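You operate a simulated robot arm through the tools that you are given. There is no shell and no other tool. Be economical: measure what you need, move in short steps, check, and stop when the job is done.

The job below is to be done with a simulated robot arm. You get a single attempt, and the scene is never put back.

JOB
Put the MESH 200 steel strainer from the top of the bench with a grey shelf on top of the black pulley hub there.

Only the result counts: the job must be done as asked and must still hold three seconds after the hand-in. Knocking over, shifting, dropping, spilling or breaking anything else fails it.

ROBOT AND FRAMES
A 7-joint arm with a two-finger parallel gripper, fixed in place. Base frame: the origin is at the foot of the arm, x ahead of it, y to its left, z up; the work surface is at about z = 0. Readings come in mm, rad, newtons and seconds.
With the tool pointing down near the work surface it reaches from about 220 to 580 mm from the base axis. Its first joint turns from -1.152 to 1.152 rad. Payload 2.5 kg.
The tool frame sits at the grasp point between the pads (the TCP): z along the fingers, y along the line on which they close. The tips reach 23 mm beyond it. The gripper opens to 94 mm. The fingers are 38 mm wide and 10 mm thick; the gripper's body (54 by 96 mm) begins 39 mm behind the TCP.
Orientation is that of the tool frame in the base frame, as [roll, pitch, yaw] about the fixed x, y, z axes, in that order (R = Rz(yaw) Ry(pitch) Rx(roll)). With the fingers straight down and closing along the base's y, the tool's x points along the base's -x, its y along +y and its z along -z.

CONTROLS
- The arm moves only by the tool servo_tool. Its argument "steps" is a list of rows, each an object (a shift or turn left out is 0, a gripper value left out holds the last) with "slide": the shift along the tool's x, y, z in cm, a list of three; "delta_rot": the turn, a rotation vector about the tool's x, y, z in rad, a list of three; "jaw": the gripper command, from -1 (shut) to 1 (fully open), values between in proportion. In form: [{"slide": [dx, dy, dz], "delta_rot": [wx, wy, wz], "jaw": jaw}, ...]. A call has 1 to 12 rows; each row shifts and turns the commanded pose from where the row before left it, along the tool's axes as they then stand. A row lasts 0.2 s, in which the tool goes at most 50 mm and 0.15 rad; a call with a longer step from one row to the next is refused whole, and so is a gripper value outside its range. Where a pose cannot be reached the arm comes as near as it can. A force on the tool above 40 N (or 10 N above the force at the start of the call, whichever is more), or a blocked arm, ends the call early, and 0.2 s more pass. The fingers move at their own pace (about 108 mm/s each) and stop on an object; they squeeze with about 34 N. The grip force told is the motor's: it shows also when the fingers shut on nothing. Time passes only in rows, and 0.2 s behind the last, so rows that do not move let the fingers close. The reply holds the time, the measured pose of the TCP, the force on the tool along the base axes, the opening and the grip force, in the units named above and with some noise, and new pictures: "pictures" is both (left out), scene, wrist or none.
- Cameras (640 x 400 px; columns grow to the right, rows downward): "scene" is fixed at [144.8, -424, 538.7]; the picture's right is [0.73, -0.68, 0.00], its down [-0.47, -0.51, -0.72] and it looks along [0.49, 0.53, -0.69] (base axes); focal length 257 px, centre (320, 200). "wrist" rides on the gripper at [-39, 0, -44] in the tool frame; the picture's right is [0.00, -1.00, 0.00], its down [0.97, 0.00, -0.24] and it looks along [0.24, 0.00, 0.97] (tool axes); focal length 218 px, centre (320, 200).
- measure_at(camera, pixels): for up to 12 pixels [column, row] of the newest picture of that camera ("zoom" is the newest enlarged one), the place [x, y, z] in the base frame of the surface seen there, good to about 2 mm, but the place of the scene camera against the robot may be out by one fixed shift of up to 25 mm in any direction. The clock stands still meanwhile.
- enlarge(camera, box): a new picture of the part [left, top, right, bottom] of that camera's present view, enlarged. The clock stands still meanwhile.
- hand_in(): hands the job in; it is judged then, once.

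Go step by step. Measure first, check grasps and placings, and put right what went wrong. The budget is 60 turns and 120 pictures, counting those below and the enlarged ones. Unless the task says otherwise, let go and move clear before handing in, and close with one line.

The tools are called after "Call:" as name(argument=value, ...) on one line, values as JSON. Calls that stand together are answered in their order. servo_tool: Moves the arm, as the interface text tells. Its arguments: {"type":"object","properties":{"steps":{"type":"array"},"pictures":{"type":"string","enum":["both","scene","wrist","none"]}},"required":["steps"]} The other tools are called the same way: measure_at (camera, pixels) gives the place of the surface under pixels of a picture; enlarge (camera, box) takes an enlarged picture of a part of a camera's view; hand_in () hands the job in.

At the start:

```text
t: 0.0
eef_pos: [300.7, -332.5, 346.6]
tcp_rot: [3.141, 0.005, 3.141]
contact_force: [0.6, -0.2, -0.9]
gripper_width: 93.8
grip_force: 0.0
```

scene: 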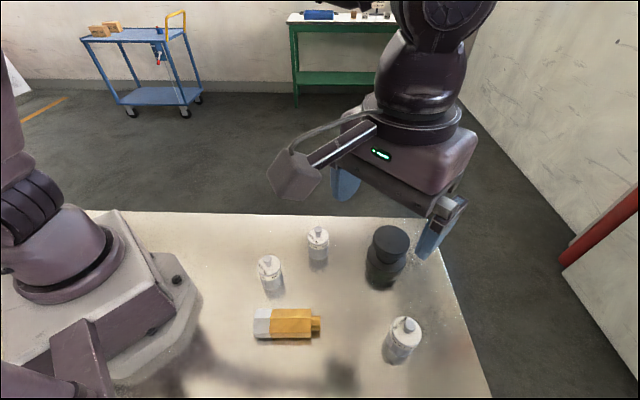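
wrist: 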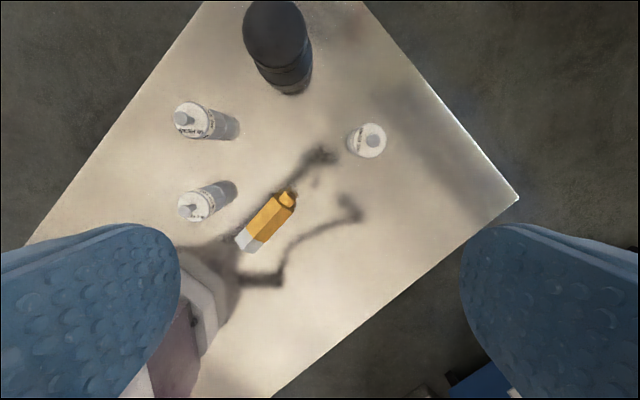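

The scene shows three pale cylinders, at about (270,275), (317,245) and (403,340), and a black object at (386,257). I'll enlarge these to read the labels.

Call:
enlarge(camera="scene", box=[240, 215, 340, 305])

Call:
enlarge(camera="scene", box=[350, 215, 450, 375])

Call:
enlarge(camera="wrist", box=[160, 0, 400, 240])

```text
4.44 times, centred on (290, 260) of scene
```

zoom: 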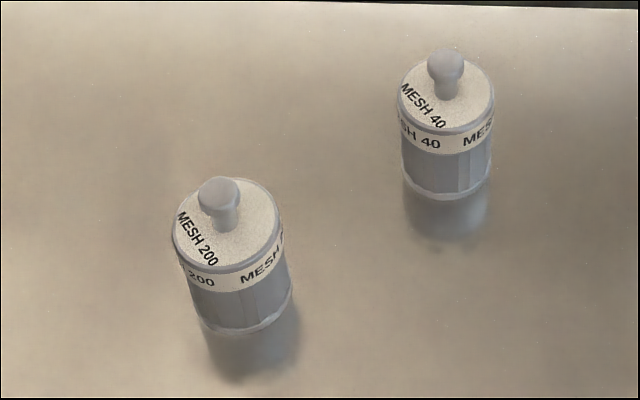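

```text
2.50 times, centred on (400, 295) of scene
```

zoom: 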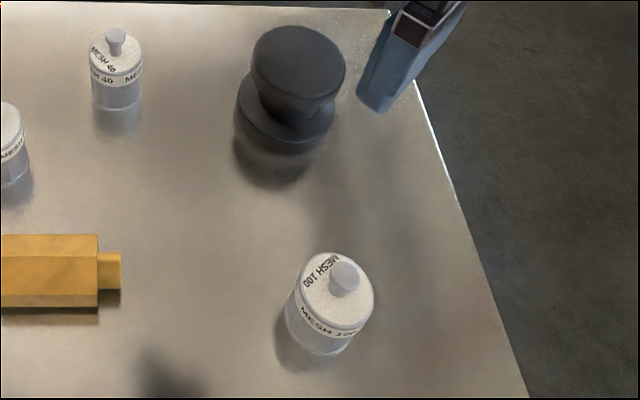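

```text
1.67 times, centred on (280, 120) of wrist
```

zoom: 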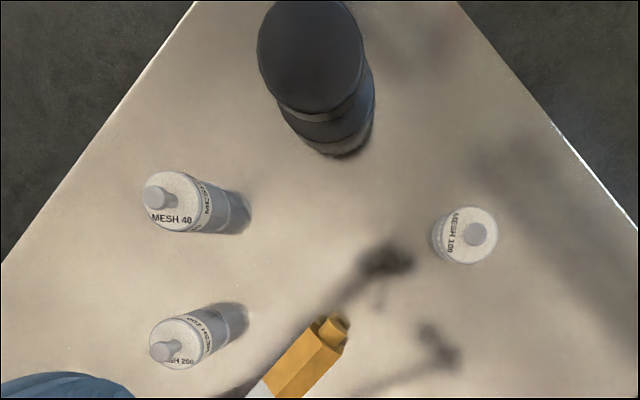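

The MESH 200 strainer is the one at scene (270,275), wrist about (195,205). I'll measure it and the hub from both cameras.

Call:
measure_at(camera="wrist", pixels=[[186, 211], [193, 198], [232, 186], [203, 213], [275, 35], [245, 30], [308, 35], [275, 5], [277, 62], [290, 92], [320, 300], [268, 215]])

Call:
measure_at(camera="scene", pixels=[[267, 260], [262, 272], [280, 264], [273, 289], [284, 290], [250, 290], [391, 238], [375, 240], [406, 243], [392, 228], [390, 250], [320, 300]])

```text
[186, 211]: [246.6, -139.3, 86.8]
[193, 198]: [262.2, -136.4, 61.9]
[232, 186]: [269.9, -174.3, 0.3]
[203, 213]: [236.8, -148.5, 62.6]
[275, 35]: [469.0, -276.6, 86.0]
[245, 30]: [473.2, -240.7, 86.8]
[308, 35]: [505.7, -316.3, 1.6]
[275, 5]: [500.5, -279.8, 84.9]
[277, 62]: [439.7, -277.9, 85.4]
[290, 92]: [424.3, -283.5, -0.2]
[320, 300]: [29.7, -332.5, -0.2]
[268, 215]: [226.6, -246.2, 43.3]
```

```text
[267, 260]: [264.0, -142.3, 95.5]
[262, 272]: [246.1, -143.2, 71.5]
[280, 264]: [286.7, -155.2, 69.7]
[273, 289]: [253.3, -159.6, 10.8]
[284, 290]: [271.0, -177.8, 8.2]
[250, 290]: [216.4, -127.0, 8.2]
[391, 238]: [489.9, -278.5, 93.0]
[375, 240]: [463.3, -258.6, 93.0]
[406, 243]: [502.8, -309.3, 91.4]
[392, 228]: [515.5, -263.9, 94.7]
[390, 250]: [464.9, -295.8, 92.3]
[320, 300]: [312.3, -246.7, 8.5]
```

MESH 200 is near (250,-143), with its body top at z≈62 and knob top at z≈87. The hub top is at z≈86, near (470,-276). Next I'll move above the strainer.

Call:
servo_tool(steps=[{"slide": [0.8, 3.8, 2.6]}, {"slide": [0.8, 3.8, 2.6]}, {"slide": [0.8, 3.8, 2.6]}, {"slide": [0.8, 3.8, 2.6]}, {"slide": [0.8, 3.8, 2.6]}, {"slide": [0, 0, 0]}, {"slide": [0, 0, 0]}])

```text
t: 1.6
eef_pos: [260.6, -140.6, 215.5]
tcp_rot: [3.14, 0.005, -3.141]
contact_force: [0.0, -0.6, 0.8]
gripper_width: 94.0
grip_force: 0.1
```

scene: 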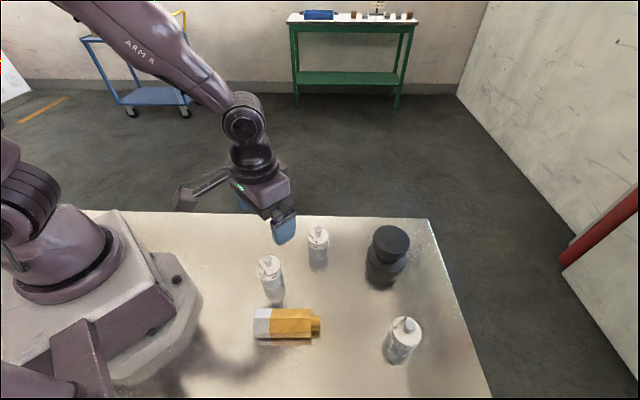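
wrist: 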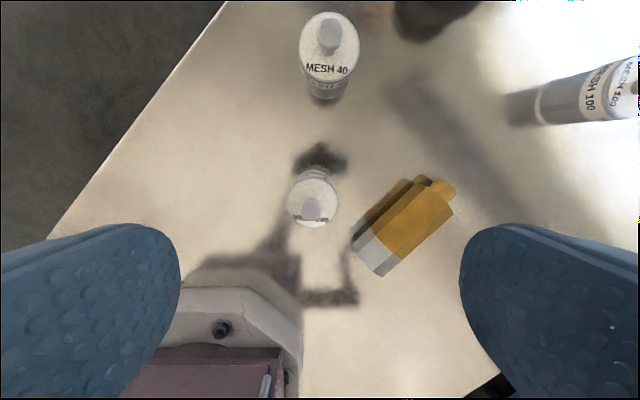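

MESH 200 is now at wrist (313,200). I'll measure its edges, the neighbours and the base near it.

Call:
measure_at(camera="wrist", pixels=[[312, 208], [289, 199], [336, 199], [313, 181], [311, 226], [313, 172], [366, 235], [378, 272], [240, 295], [353, 243], [330, 35], [330, 60]])

Call:
enlarge(camera="wrist", box=[240, 120, 400, 280])

```text
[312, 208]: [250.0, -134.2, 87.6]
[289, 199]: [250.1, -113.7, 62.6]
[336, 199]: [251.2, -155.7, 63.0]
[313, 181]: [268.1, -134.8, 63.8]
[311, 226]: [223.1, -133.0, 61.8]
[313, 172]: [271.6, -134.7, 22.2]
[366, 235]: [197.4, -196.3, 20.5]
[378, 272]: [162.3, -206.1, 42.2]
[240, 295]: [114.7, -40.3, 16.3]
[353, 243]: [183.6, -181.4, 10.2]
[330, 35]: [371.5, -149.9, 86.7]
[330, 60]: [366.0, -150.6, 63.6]
```

```text
2.50 times, centred on (320, 200) of wrist
```

zoom: 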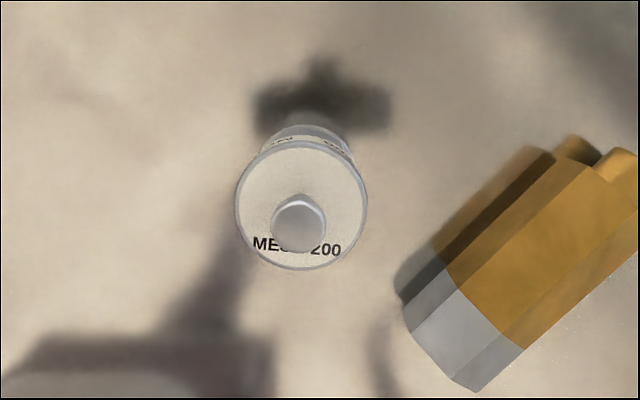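

The strainer's axis is at about (247,-134.8) and its diameter is 44 mm. The yellow item is close on the -y side, so I'll open only to about 70 mm, align and go partway down.

Call:
servo_tool(steps=[{"slide": [1.36, 0.58, 0], "jaw": 0.5}, {"slide": [0, 0, 3.5]}, {"slide": [0, 0, 3.5]}, {"slide": [0, 0, 2.5]}, {"slide": [0, 0, 0]}, {"slide": [0, 0, 0]}])

```text
t: 3.0
eef_pos: [247.7, -136.6, 119.5]
tcp_rot: [3.14, 0.005, 3.14]
contact_force: [0.3, -0.3, 0.5]
gripper_width: 70.6
grip_force: 0.1
```

scene: 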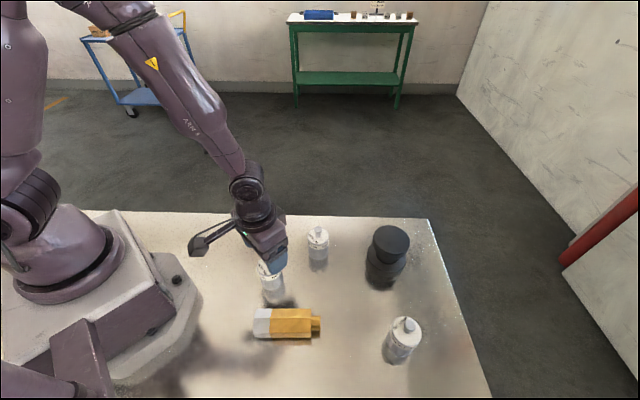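
wrist: 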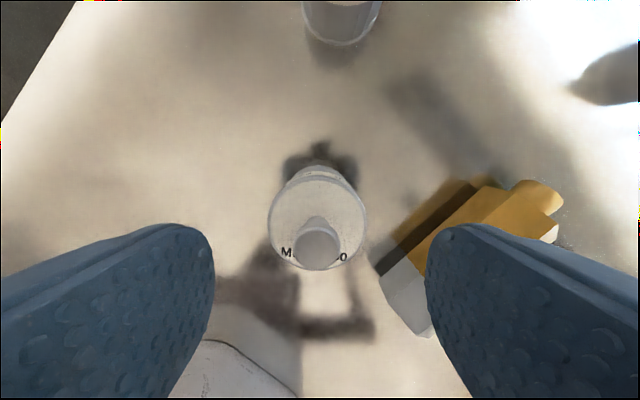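

The strainer is centred between the fingers at wrist (317,218). The yellow item comes close to the right finger, so I'll measure the clearance.

Call:
measure_at(camera="wrist", pixels=[[317, 245], [269, 212], [365, 212], [317, 183], [420, 220], [380, 272], [400, 260], [411, 264], [450, 182], [425, 230], [395, 240], [430, 205]])

```text
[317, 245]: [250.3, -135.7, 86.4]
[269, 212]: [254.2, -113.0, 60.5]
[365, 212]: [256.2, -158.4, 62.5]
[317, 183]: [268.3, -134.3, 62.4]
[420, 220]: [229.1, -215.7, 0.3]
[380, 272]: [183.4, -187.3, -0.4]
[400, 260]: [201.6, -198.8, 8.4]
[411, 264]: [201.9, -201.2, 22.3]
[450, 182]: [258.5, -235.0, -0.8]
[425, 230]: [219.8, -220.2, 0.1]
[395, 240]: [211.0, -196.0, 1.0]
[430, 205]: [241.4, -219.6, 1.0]
```

The yellow item stays at y<-196, beyond the finger's outer face at about -182. I'll go down to z≈54 and close.

Call:
servo_tool(steps=[{"slide": [0, 0.09, 2.2]}, {"slide": [0, 0, 2.2]}, {"slide": [0, 0, 2.1]}, {"slide": [0, 0, 0]}, {"slide": [0, 0, 0], "jaw": -1}, {"slide": [0, 0, 0]}, {"slide": [0, 0, 0]}, {"slide": [0, 0, 0]}])

```text
t: 4.8
eef_pos: [247.7, -135.0, 53.2]
tcp_rot: [-3.141, 0.004, 3.141]
contact_force: [0.4, 0.2, 0.0]
gripper_width: 49.1
grip_force: 34.1
```

scene: 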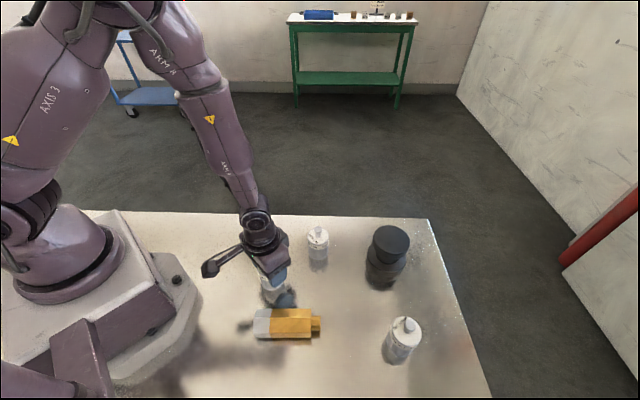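
wrist: 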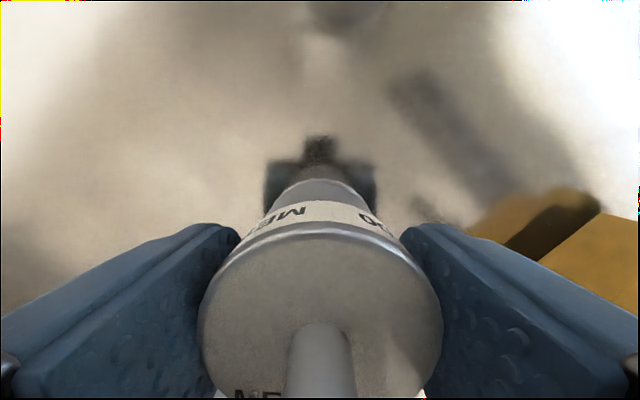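

The strainer is gripped at 49 mm with 34 N. I'll lift it straight up and check.

Call:
servo_tool(steps=[{"slide": [0, 0, -1]}, {"slide": [0, 0, -2]}, {"slide": [0, 0, -3]}, {"slide": [0, 0, -3]}, {"slide": [0, 0, -3]}, {"slide": [0, 0, -3]}, {"slide": [0, 0, -1.5]}, {"slide": [0, 0, 0]}])

```text
t: 6.6
eef_pos: [246.4, -133.8, 220.3]
tcp_rot: [-3.141, 0.002, -3.14]
contact_force: [-0.2, 0.5, -1.1]
gripper_width: 48.9
grip_force: 34.3
```

scene: 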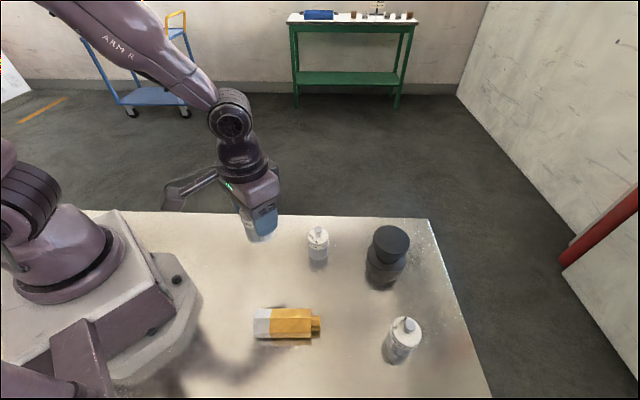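
wrist: 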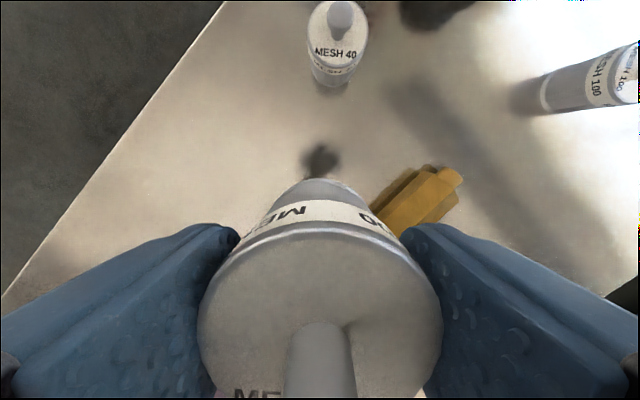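

The strainer is held upright and unchanged in the pads. I'll move toward the hub and stop short of it, to see the hub ahead with the wrist camera.

Call:
servo_tool(steps=[{"slide": [-1.5, -1.4, 0]}, {"slide": [-2.6, -2.4, 0]}, {"slide": [-2.6, -2.4, 0]}, {"slide": [-2.6, -2.4, 0]}, {"slide": [-2.6, -2.4, 0]}, {"slide": [-2.2, -2.0, 0]}, {"slide": [-1.3, -1.2, 0]}, {"slide": [0, 0, 0]}, {"slide": [0, 0, 0]}])

```text
t: 8.6
eef_pos: [400.9, -277.4, 219.4]
tcp_rot: [-3.141, 0.002, 3.14]
contact_force: [0.2, 0.3, -0.4]
gripper_width: 48.5
grip_force: 34.2
```

scene: 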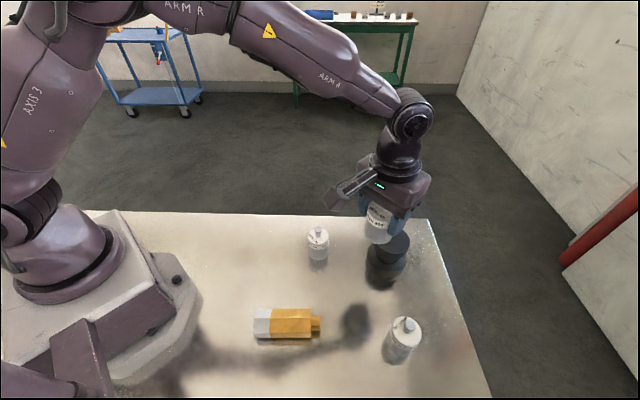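
wrist: 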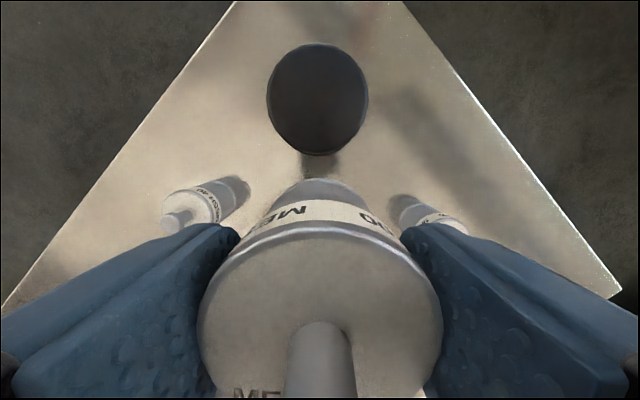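

The hub's top disc is fully visible, spanning wrist columns 267–368 and rows 44–155. I'll measure its rim.

Call:
measure_at(camera="wrist", pixels=[[318, 47], [318, 152], [269, 95], [366, 95], [318, 100], [284, 58], [352, 58], [284, 135], [352, 135], [300, 90], [340, 110]])

Call:
enlarge(camera="wrist", box=[240, 20, 400, 180])

```text
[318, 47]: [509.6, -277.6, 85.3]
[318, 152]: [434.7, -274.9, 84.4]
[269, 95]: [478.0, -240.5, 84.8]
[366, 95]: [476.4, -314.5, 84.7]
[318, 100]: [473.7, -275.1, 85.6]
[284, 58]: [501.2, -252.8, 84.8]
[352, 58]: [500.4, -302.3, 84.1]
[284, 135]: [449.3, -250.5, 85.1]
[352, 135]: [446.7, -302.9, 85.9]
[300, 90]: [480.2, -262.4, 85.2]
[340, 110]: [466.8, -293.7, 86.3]
```

```text
2.50 times, centred on (320, 100) of wrist
```

zoom: 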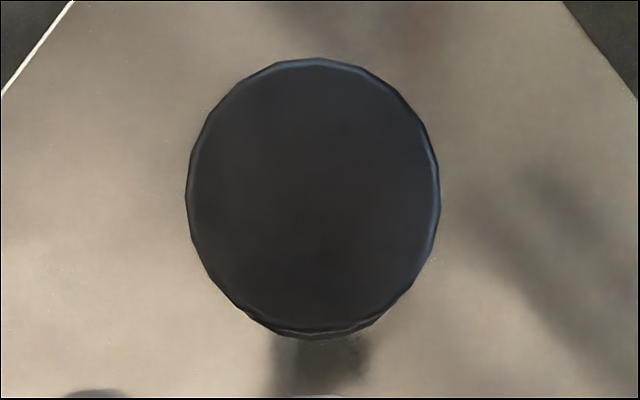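

The hub centre is at about (473,-277) and its flat top is at z≈85. I'll move over it and go down to about 8 mm above contact.

Call:
servo_tool(steps=[{"slide": [-2, 0, 0]}, {"slide": [-2.5, 0, 0]}, {"slide": [-2, 0, 0]}, {"slide": [-0.7, 0.05, 0]}, {"slide": [0, 0, 0]}, {"slide": [0, 0, 2.5]}, {"slide": [0, 0, 2.5]}, {"slide": [0, 0, 2]}, {"slide": [0, 0, 0]}, {"slide": [0, 0, 0]}])

```text
t: 10.8
eef_pos: [472.2, -277.6, 148.3]
tcp_rot: [-3.141, 0.002, -3.14]
contact_force: [-0.6, 0.2, -1.2]
gripper_width: 49.0
grip_force: 33.4
```

scene: 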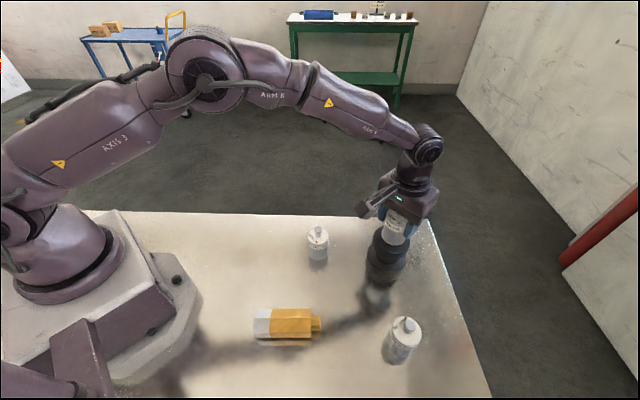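
wrist: 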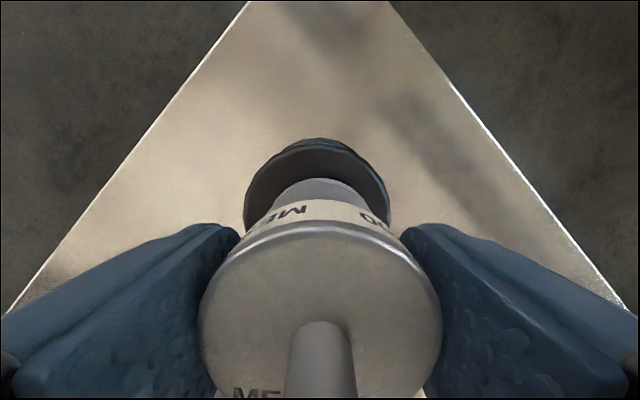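

The strainer is centred over the hub, about 10 mm above it. I'll lower it gently while watching force.

Call:
servo_tool(steps=[{"slide": [0, 0, 0.4]}, {"slide": [0, 0, 0.3]}, {"slide": [0, 0, 0.1]}, {"slide": [0, 0, 0]}, {"slide": [0, 0, 0]}], pictures="scene")

Call:
enlarge(camera="scene", box=[340, 190, 440, 290])

```text
t: 12.0
eef_pos: [472.7, -276.6, 143.1]
tcp_rot: [-3.141, 0.003, 3.141]
contact_force: [0.6, -0.3, -1.1]
gripper_width: 48.8
grip_force: 34.3
```

scene: 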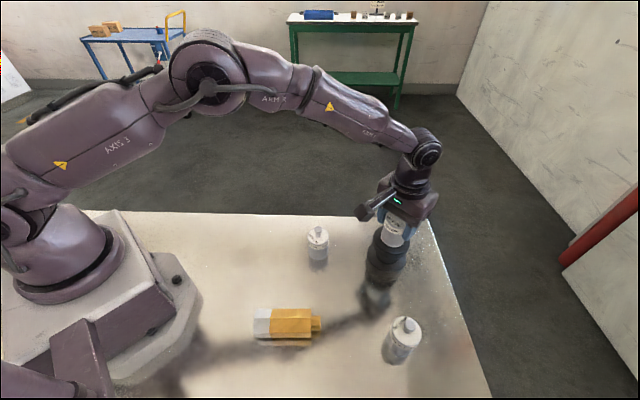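

```text
4.00 times, centred on (390, 240) of scene
```

zoom: 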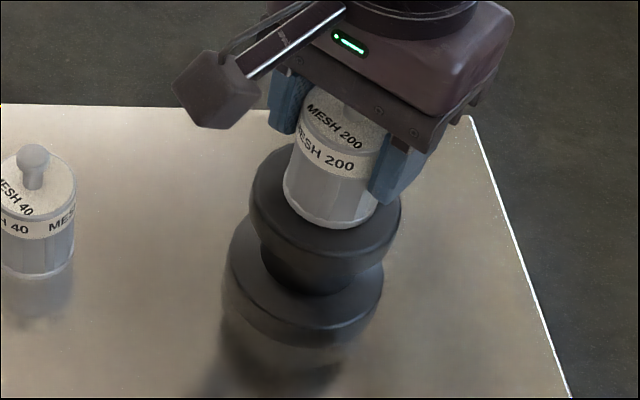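

The strainer looks just above the hub top with no contact force yet. I'll lower it in 1 mm steps.

Call:
servo_tool(steps=[{"slide": [0, 0, 0.1]}, {"slide": [0, 0, 0.1]}, {"slide": [0, 0, 0]}], pictures="none")

```text
t: 12.8
eef_pos: [472.9, -277.3, 139.9]
tcp_rot: [3.141, 0.003, -3.141]
contact_force: [-0.3, 0.1, 0.0]
gripper_width: 49.0
grip_force: 34.9
```

There's still no contact at z 139.9, so I'll keep lowering in small steps.

Call:
servo_tool(steps=[{"slide": [0, 0, 0.07]}, {"slide": [0, 0, 0.07]}, {"slide": [0, 0, 0]}], pictures="none")

```text
t: 13.6
eef_pos: [471.7, -276.5, 139.4]
tcp_rot: [-3.141, 0.001, -3.141]
contact_force: [-0.4, 0.1, -0.4]
gripper_width: 48.8
grip_force: 34.2
```

Call:
servo_tool(steps=[{"slide": [0, 0, 0.06]}, {"slide": [0, 0, 0]}, {"slide": [0, 0, 0]}], pictures="wrist")

Call:
enlarge(camera="scene", box=[360, 210, 420, 260])

```text
t: 14.4
eef_pos: [473.0, -277.1, 137.3]
tcp_rot: [-3.141, 0.003, 3.14]
contact_force: [0.3, 0.3, 0.3]
gripper_width: 49.0
grip_force: 33.7
```

wrist: 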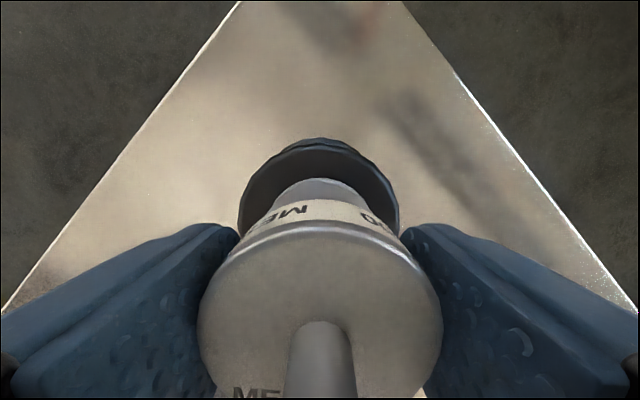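

```text
8.00 times, centred on (390, 235) of scene
```

zoom: 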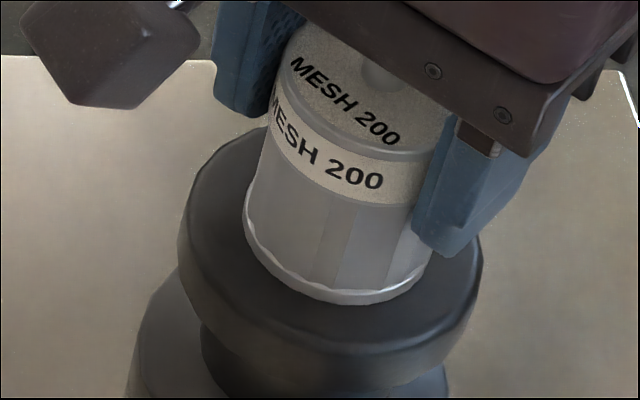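

It's close to contact. I'll compare the strainer's bottom edge with the hub surface in the zoom.

Call:
measure_at(camera="zoom", pixels=[[330, 298], [345, 300], [300, 290], [330, 312], [345, 312], [300, 308], [215, 230], [450, 280]])

Call:
servo_tool(steps=[{"slide": [0, 0, 0.06]}, {"slide": [0, 0, 0]}, {"slide": [0, 0, 0]}], pictures="none")

```text
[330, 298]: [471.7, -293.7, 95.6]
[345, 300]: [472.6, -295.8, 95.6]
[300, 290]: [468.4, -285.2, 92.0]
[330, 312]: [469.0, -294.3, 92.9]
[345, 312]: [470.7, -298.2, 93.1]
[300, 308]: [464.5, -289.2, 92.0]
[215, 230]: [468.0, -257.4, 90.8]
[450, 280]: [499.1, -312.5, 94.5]
```

```text
t: 15.2
eef_pos: [473.4, -276.1, 139.2]
tcp_rot: [-3.141, 0.003, 3.142]
contact_force: [1.1, -0.6, 3.7]
gripper_width: 48.7
grip_force: 34.1
```

Upward force has risen to about 3.7 N, so the strainer has touched down. I'll re-read it before releasing.

Call:
servo_tool(steps=[{"slide": [0, 0, 0]}, {"slide": [0, 0, 0]}], pictures="none")

```text
t: 15.8
eef_pos: [472.8, -275.2, 138.2]
tcp_rot: [3.141, 0.004, -3.141]
contact_force: [-0.1, -1.6, 4.3]
gripper_width: 48.8
grip_force: 34.2
```

Contact is confirmed at 4.3 N. I'll open the fingers gently.

Call:
servo_tool(steps=[{"jaw": 0.1}, {"jaw": 0.25}, {"jaw": 0.5}, {"jaw": 0.6}, {"jaw": 0.6}])

```text
t: 17.0
eef_pos: [472.4, -276.0, 137.8]
tcp_rot: [3.141, 0.004, -3.141]
contact_force: [-0.7, 0.4, 0.7]
gripper_width: 75.0
grip_force: 0.1
```

scene: 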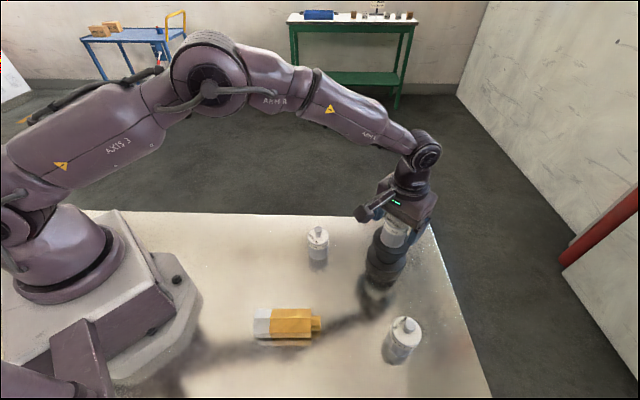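
wrist: 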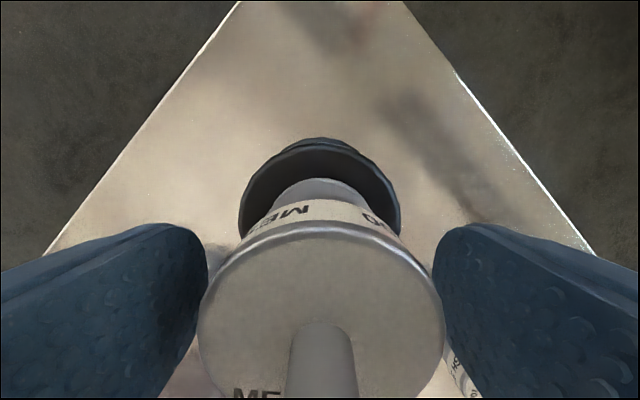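

The fingers are clear on both sides and the strainer stands on the hub. I'll raise straight up, then back off.

Call:
servo_tool(steps=[{"slide": [0, 0, -1.5]}, {"slide": [0, 0, -2.5]}, {"slide": [0, 0, -3]}, {"slide": [0, 0, -3]}, {"slide": [0, 0, -2]}, {"slide": [3, 0, 0]}, {"slide": [4, 0, 0]}, {"slide": [3, 0, 0]}, {"slide": [0, 0, 0]}, {"slide": [0, 0, 0]}])

Call:
enlarge(camera="scene", box=[340, 190, 440, 290])

```text
t: 19.2
eef_pos: [373.5, -274.6, 260.4]
tcp_rot: [3.141, 0.004, 3.14]
contact_force: [-0.2, 0.7, -0.5]
gripper_width: 75.2
grip_force: 0.0
```

scene: 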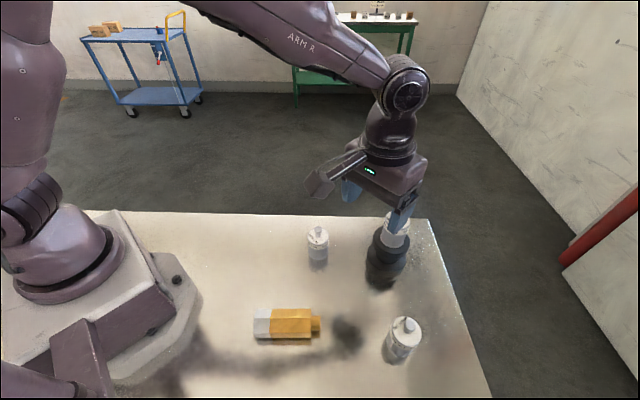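
wrist: 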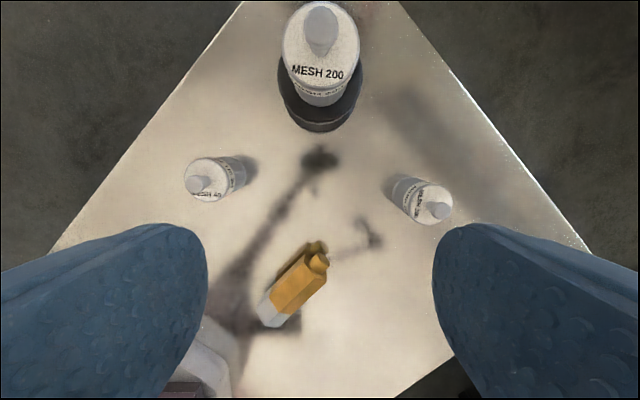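

```text
4.00 times, centred on (390, 240) of scene
```

zoom: 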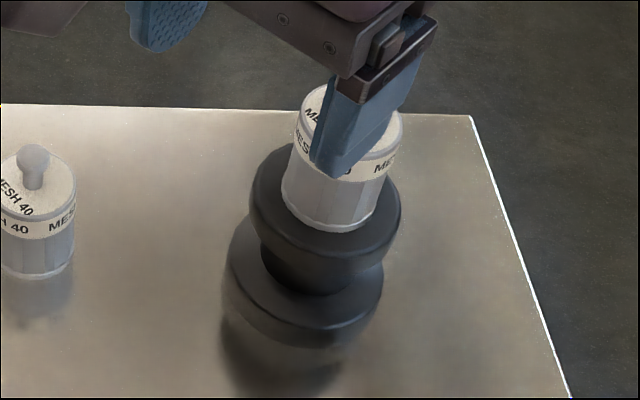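

The MESH 200 strainer stands upright and centred on the hub, nothing else has moved, and the gripper is clear. I'm handing in.

Call:
hand_in()

```text
The job is handed in.
```

The MESH 200 strainer is standing upright and centred on the black pulley hub, the gripper is clear, nothing else on the bench was disturbed, and the job is handed in.
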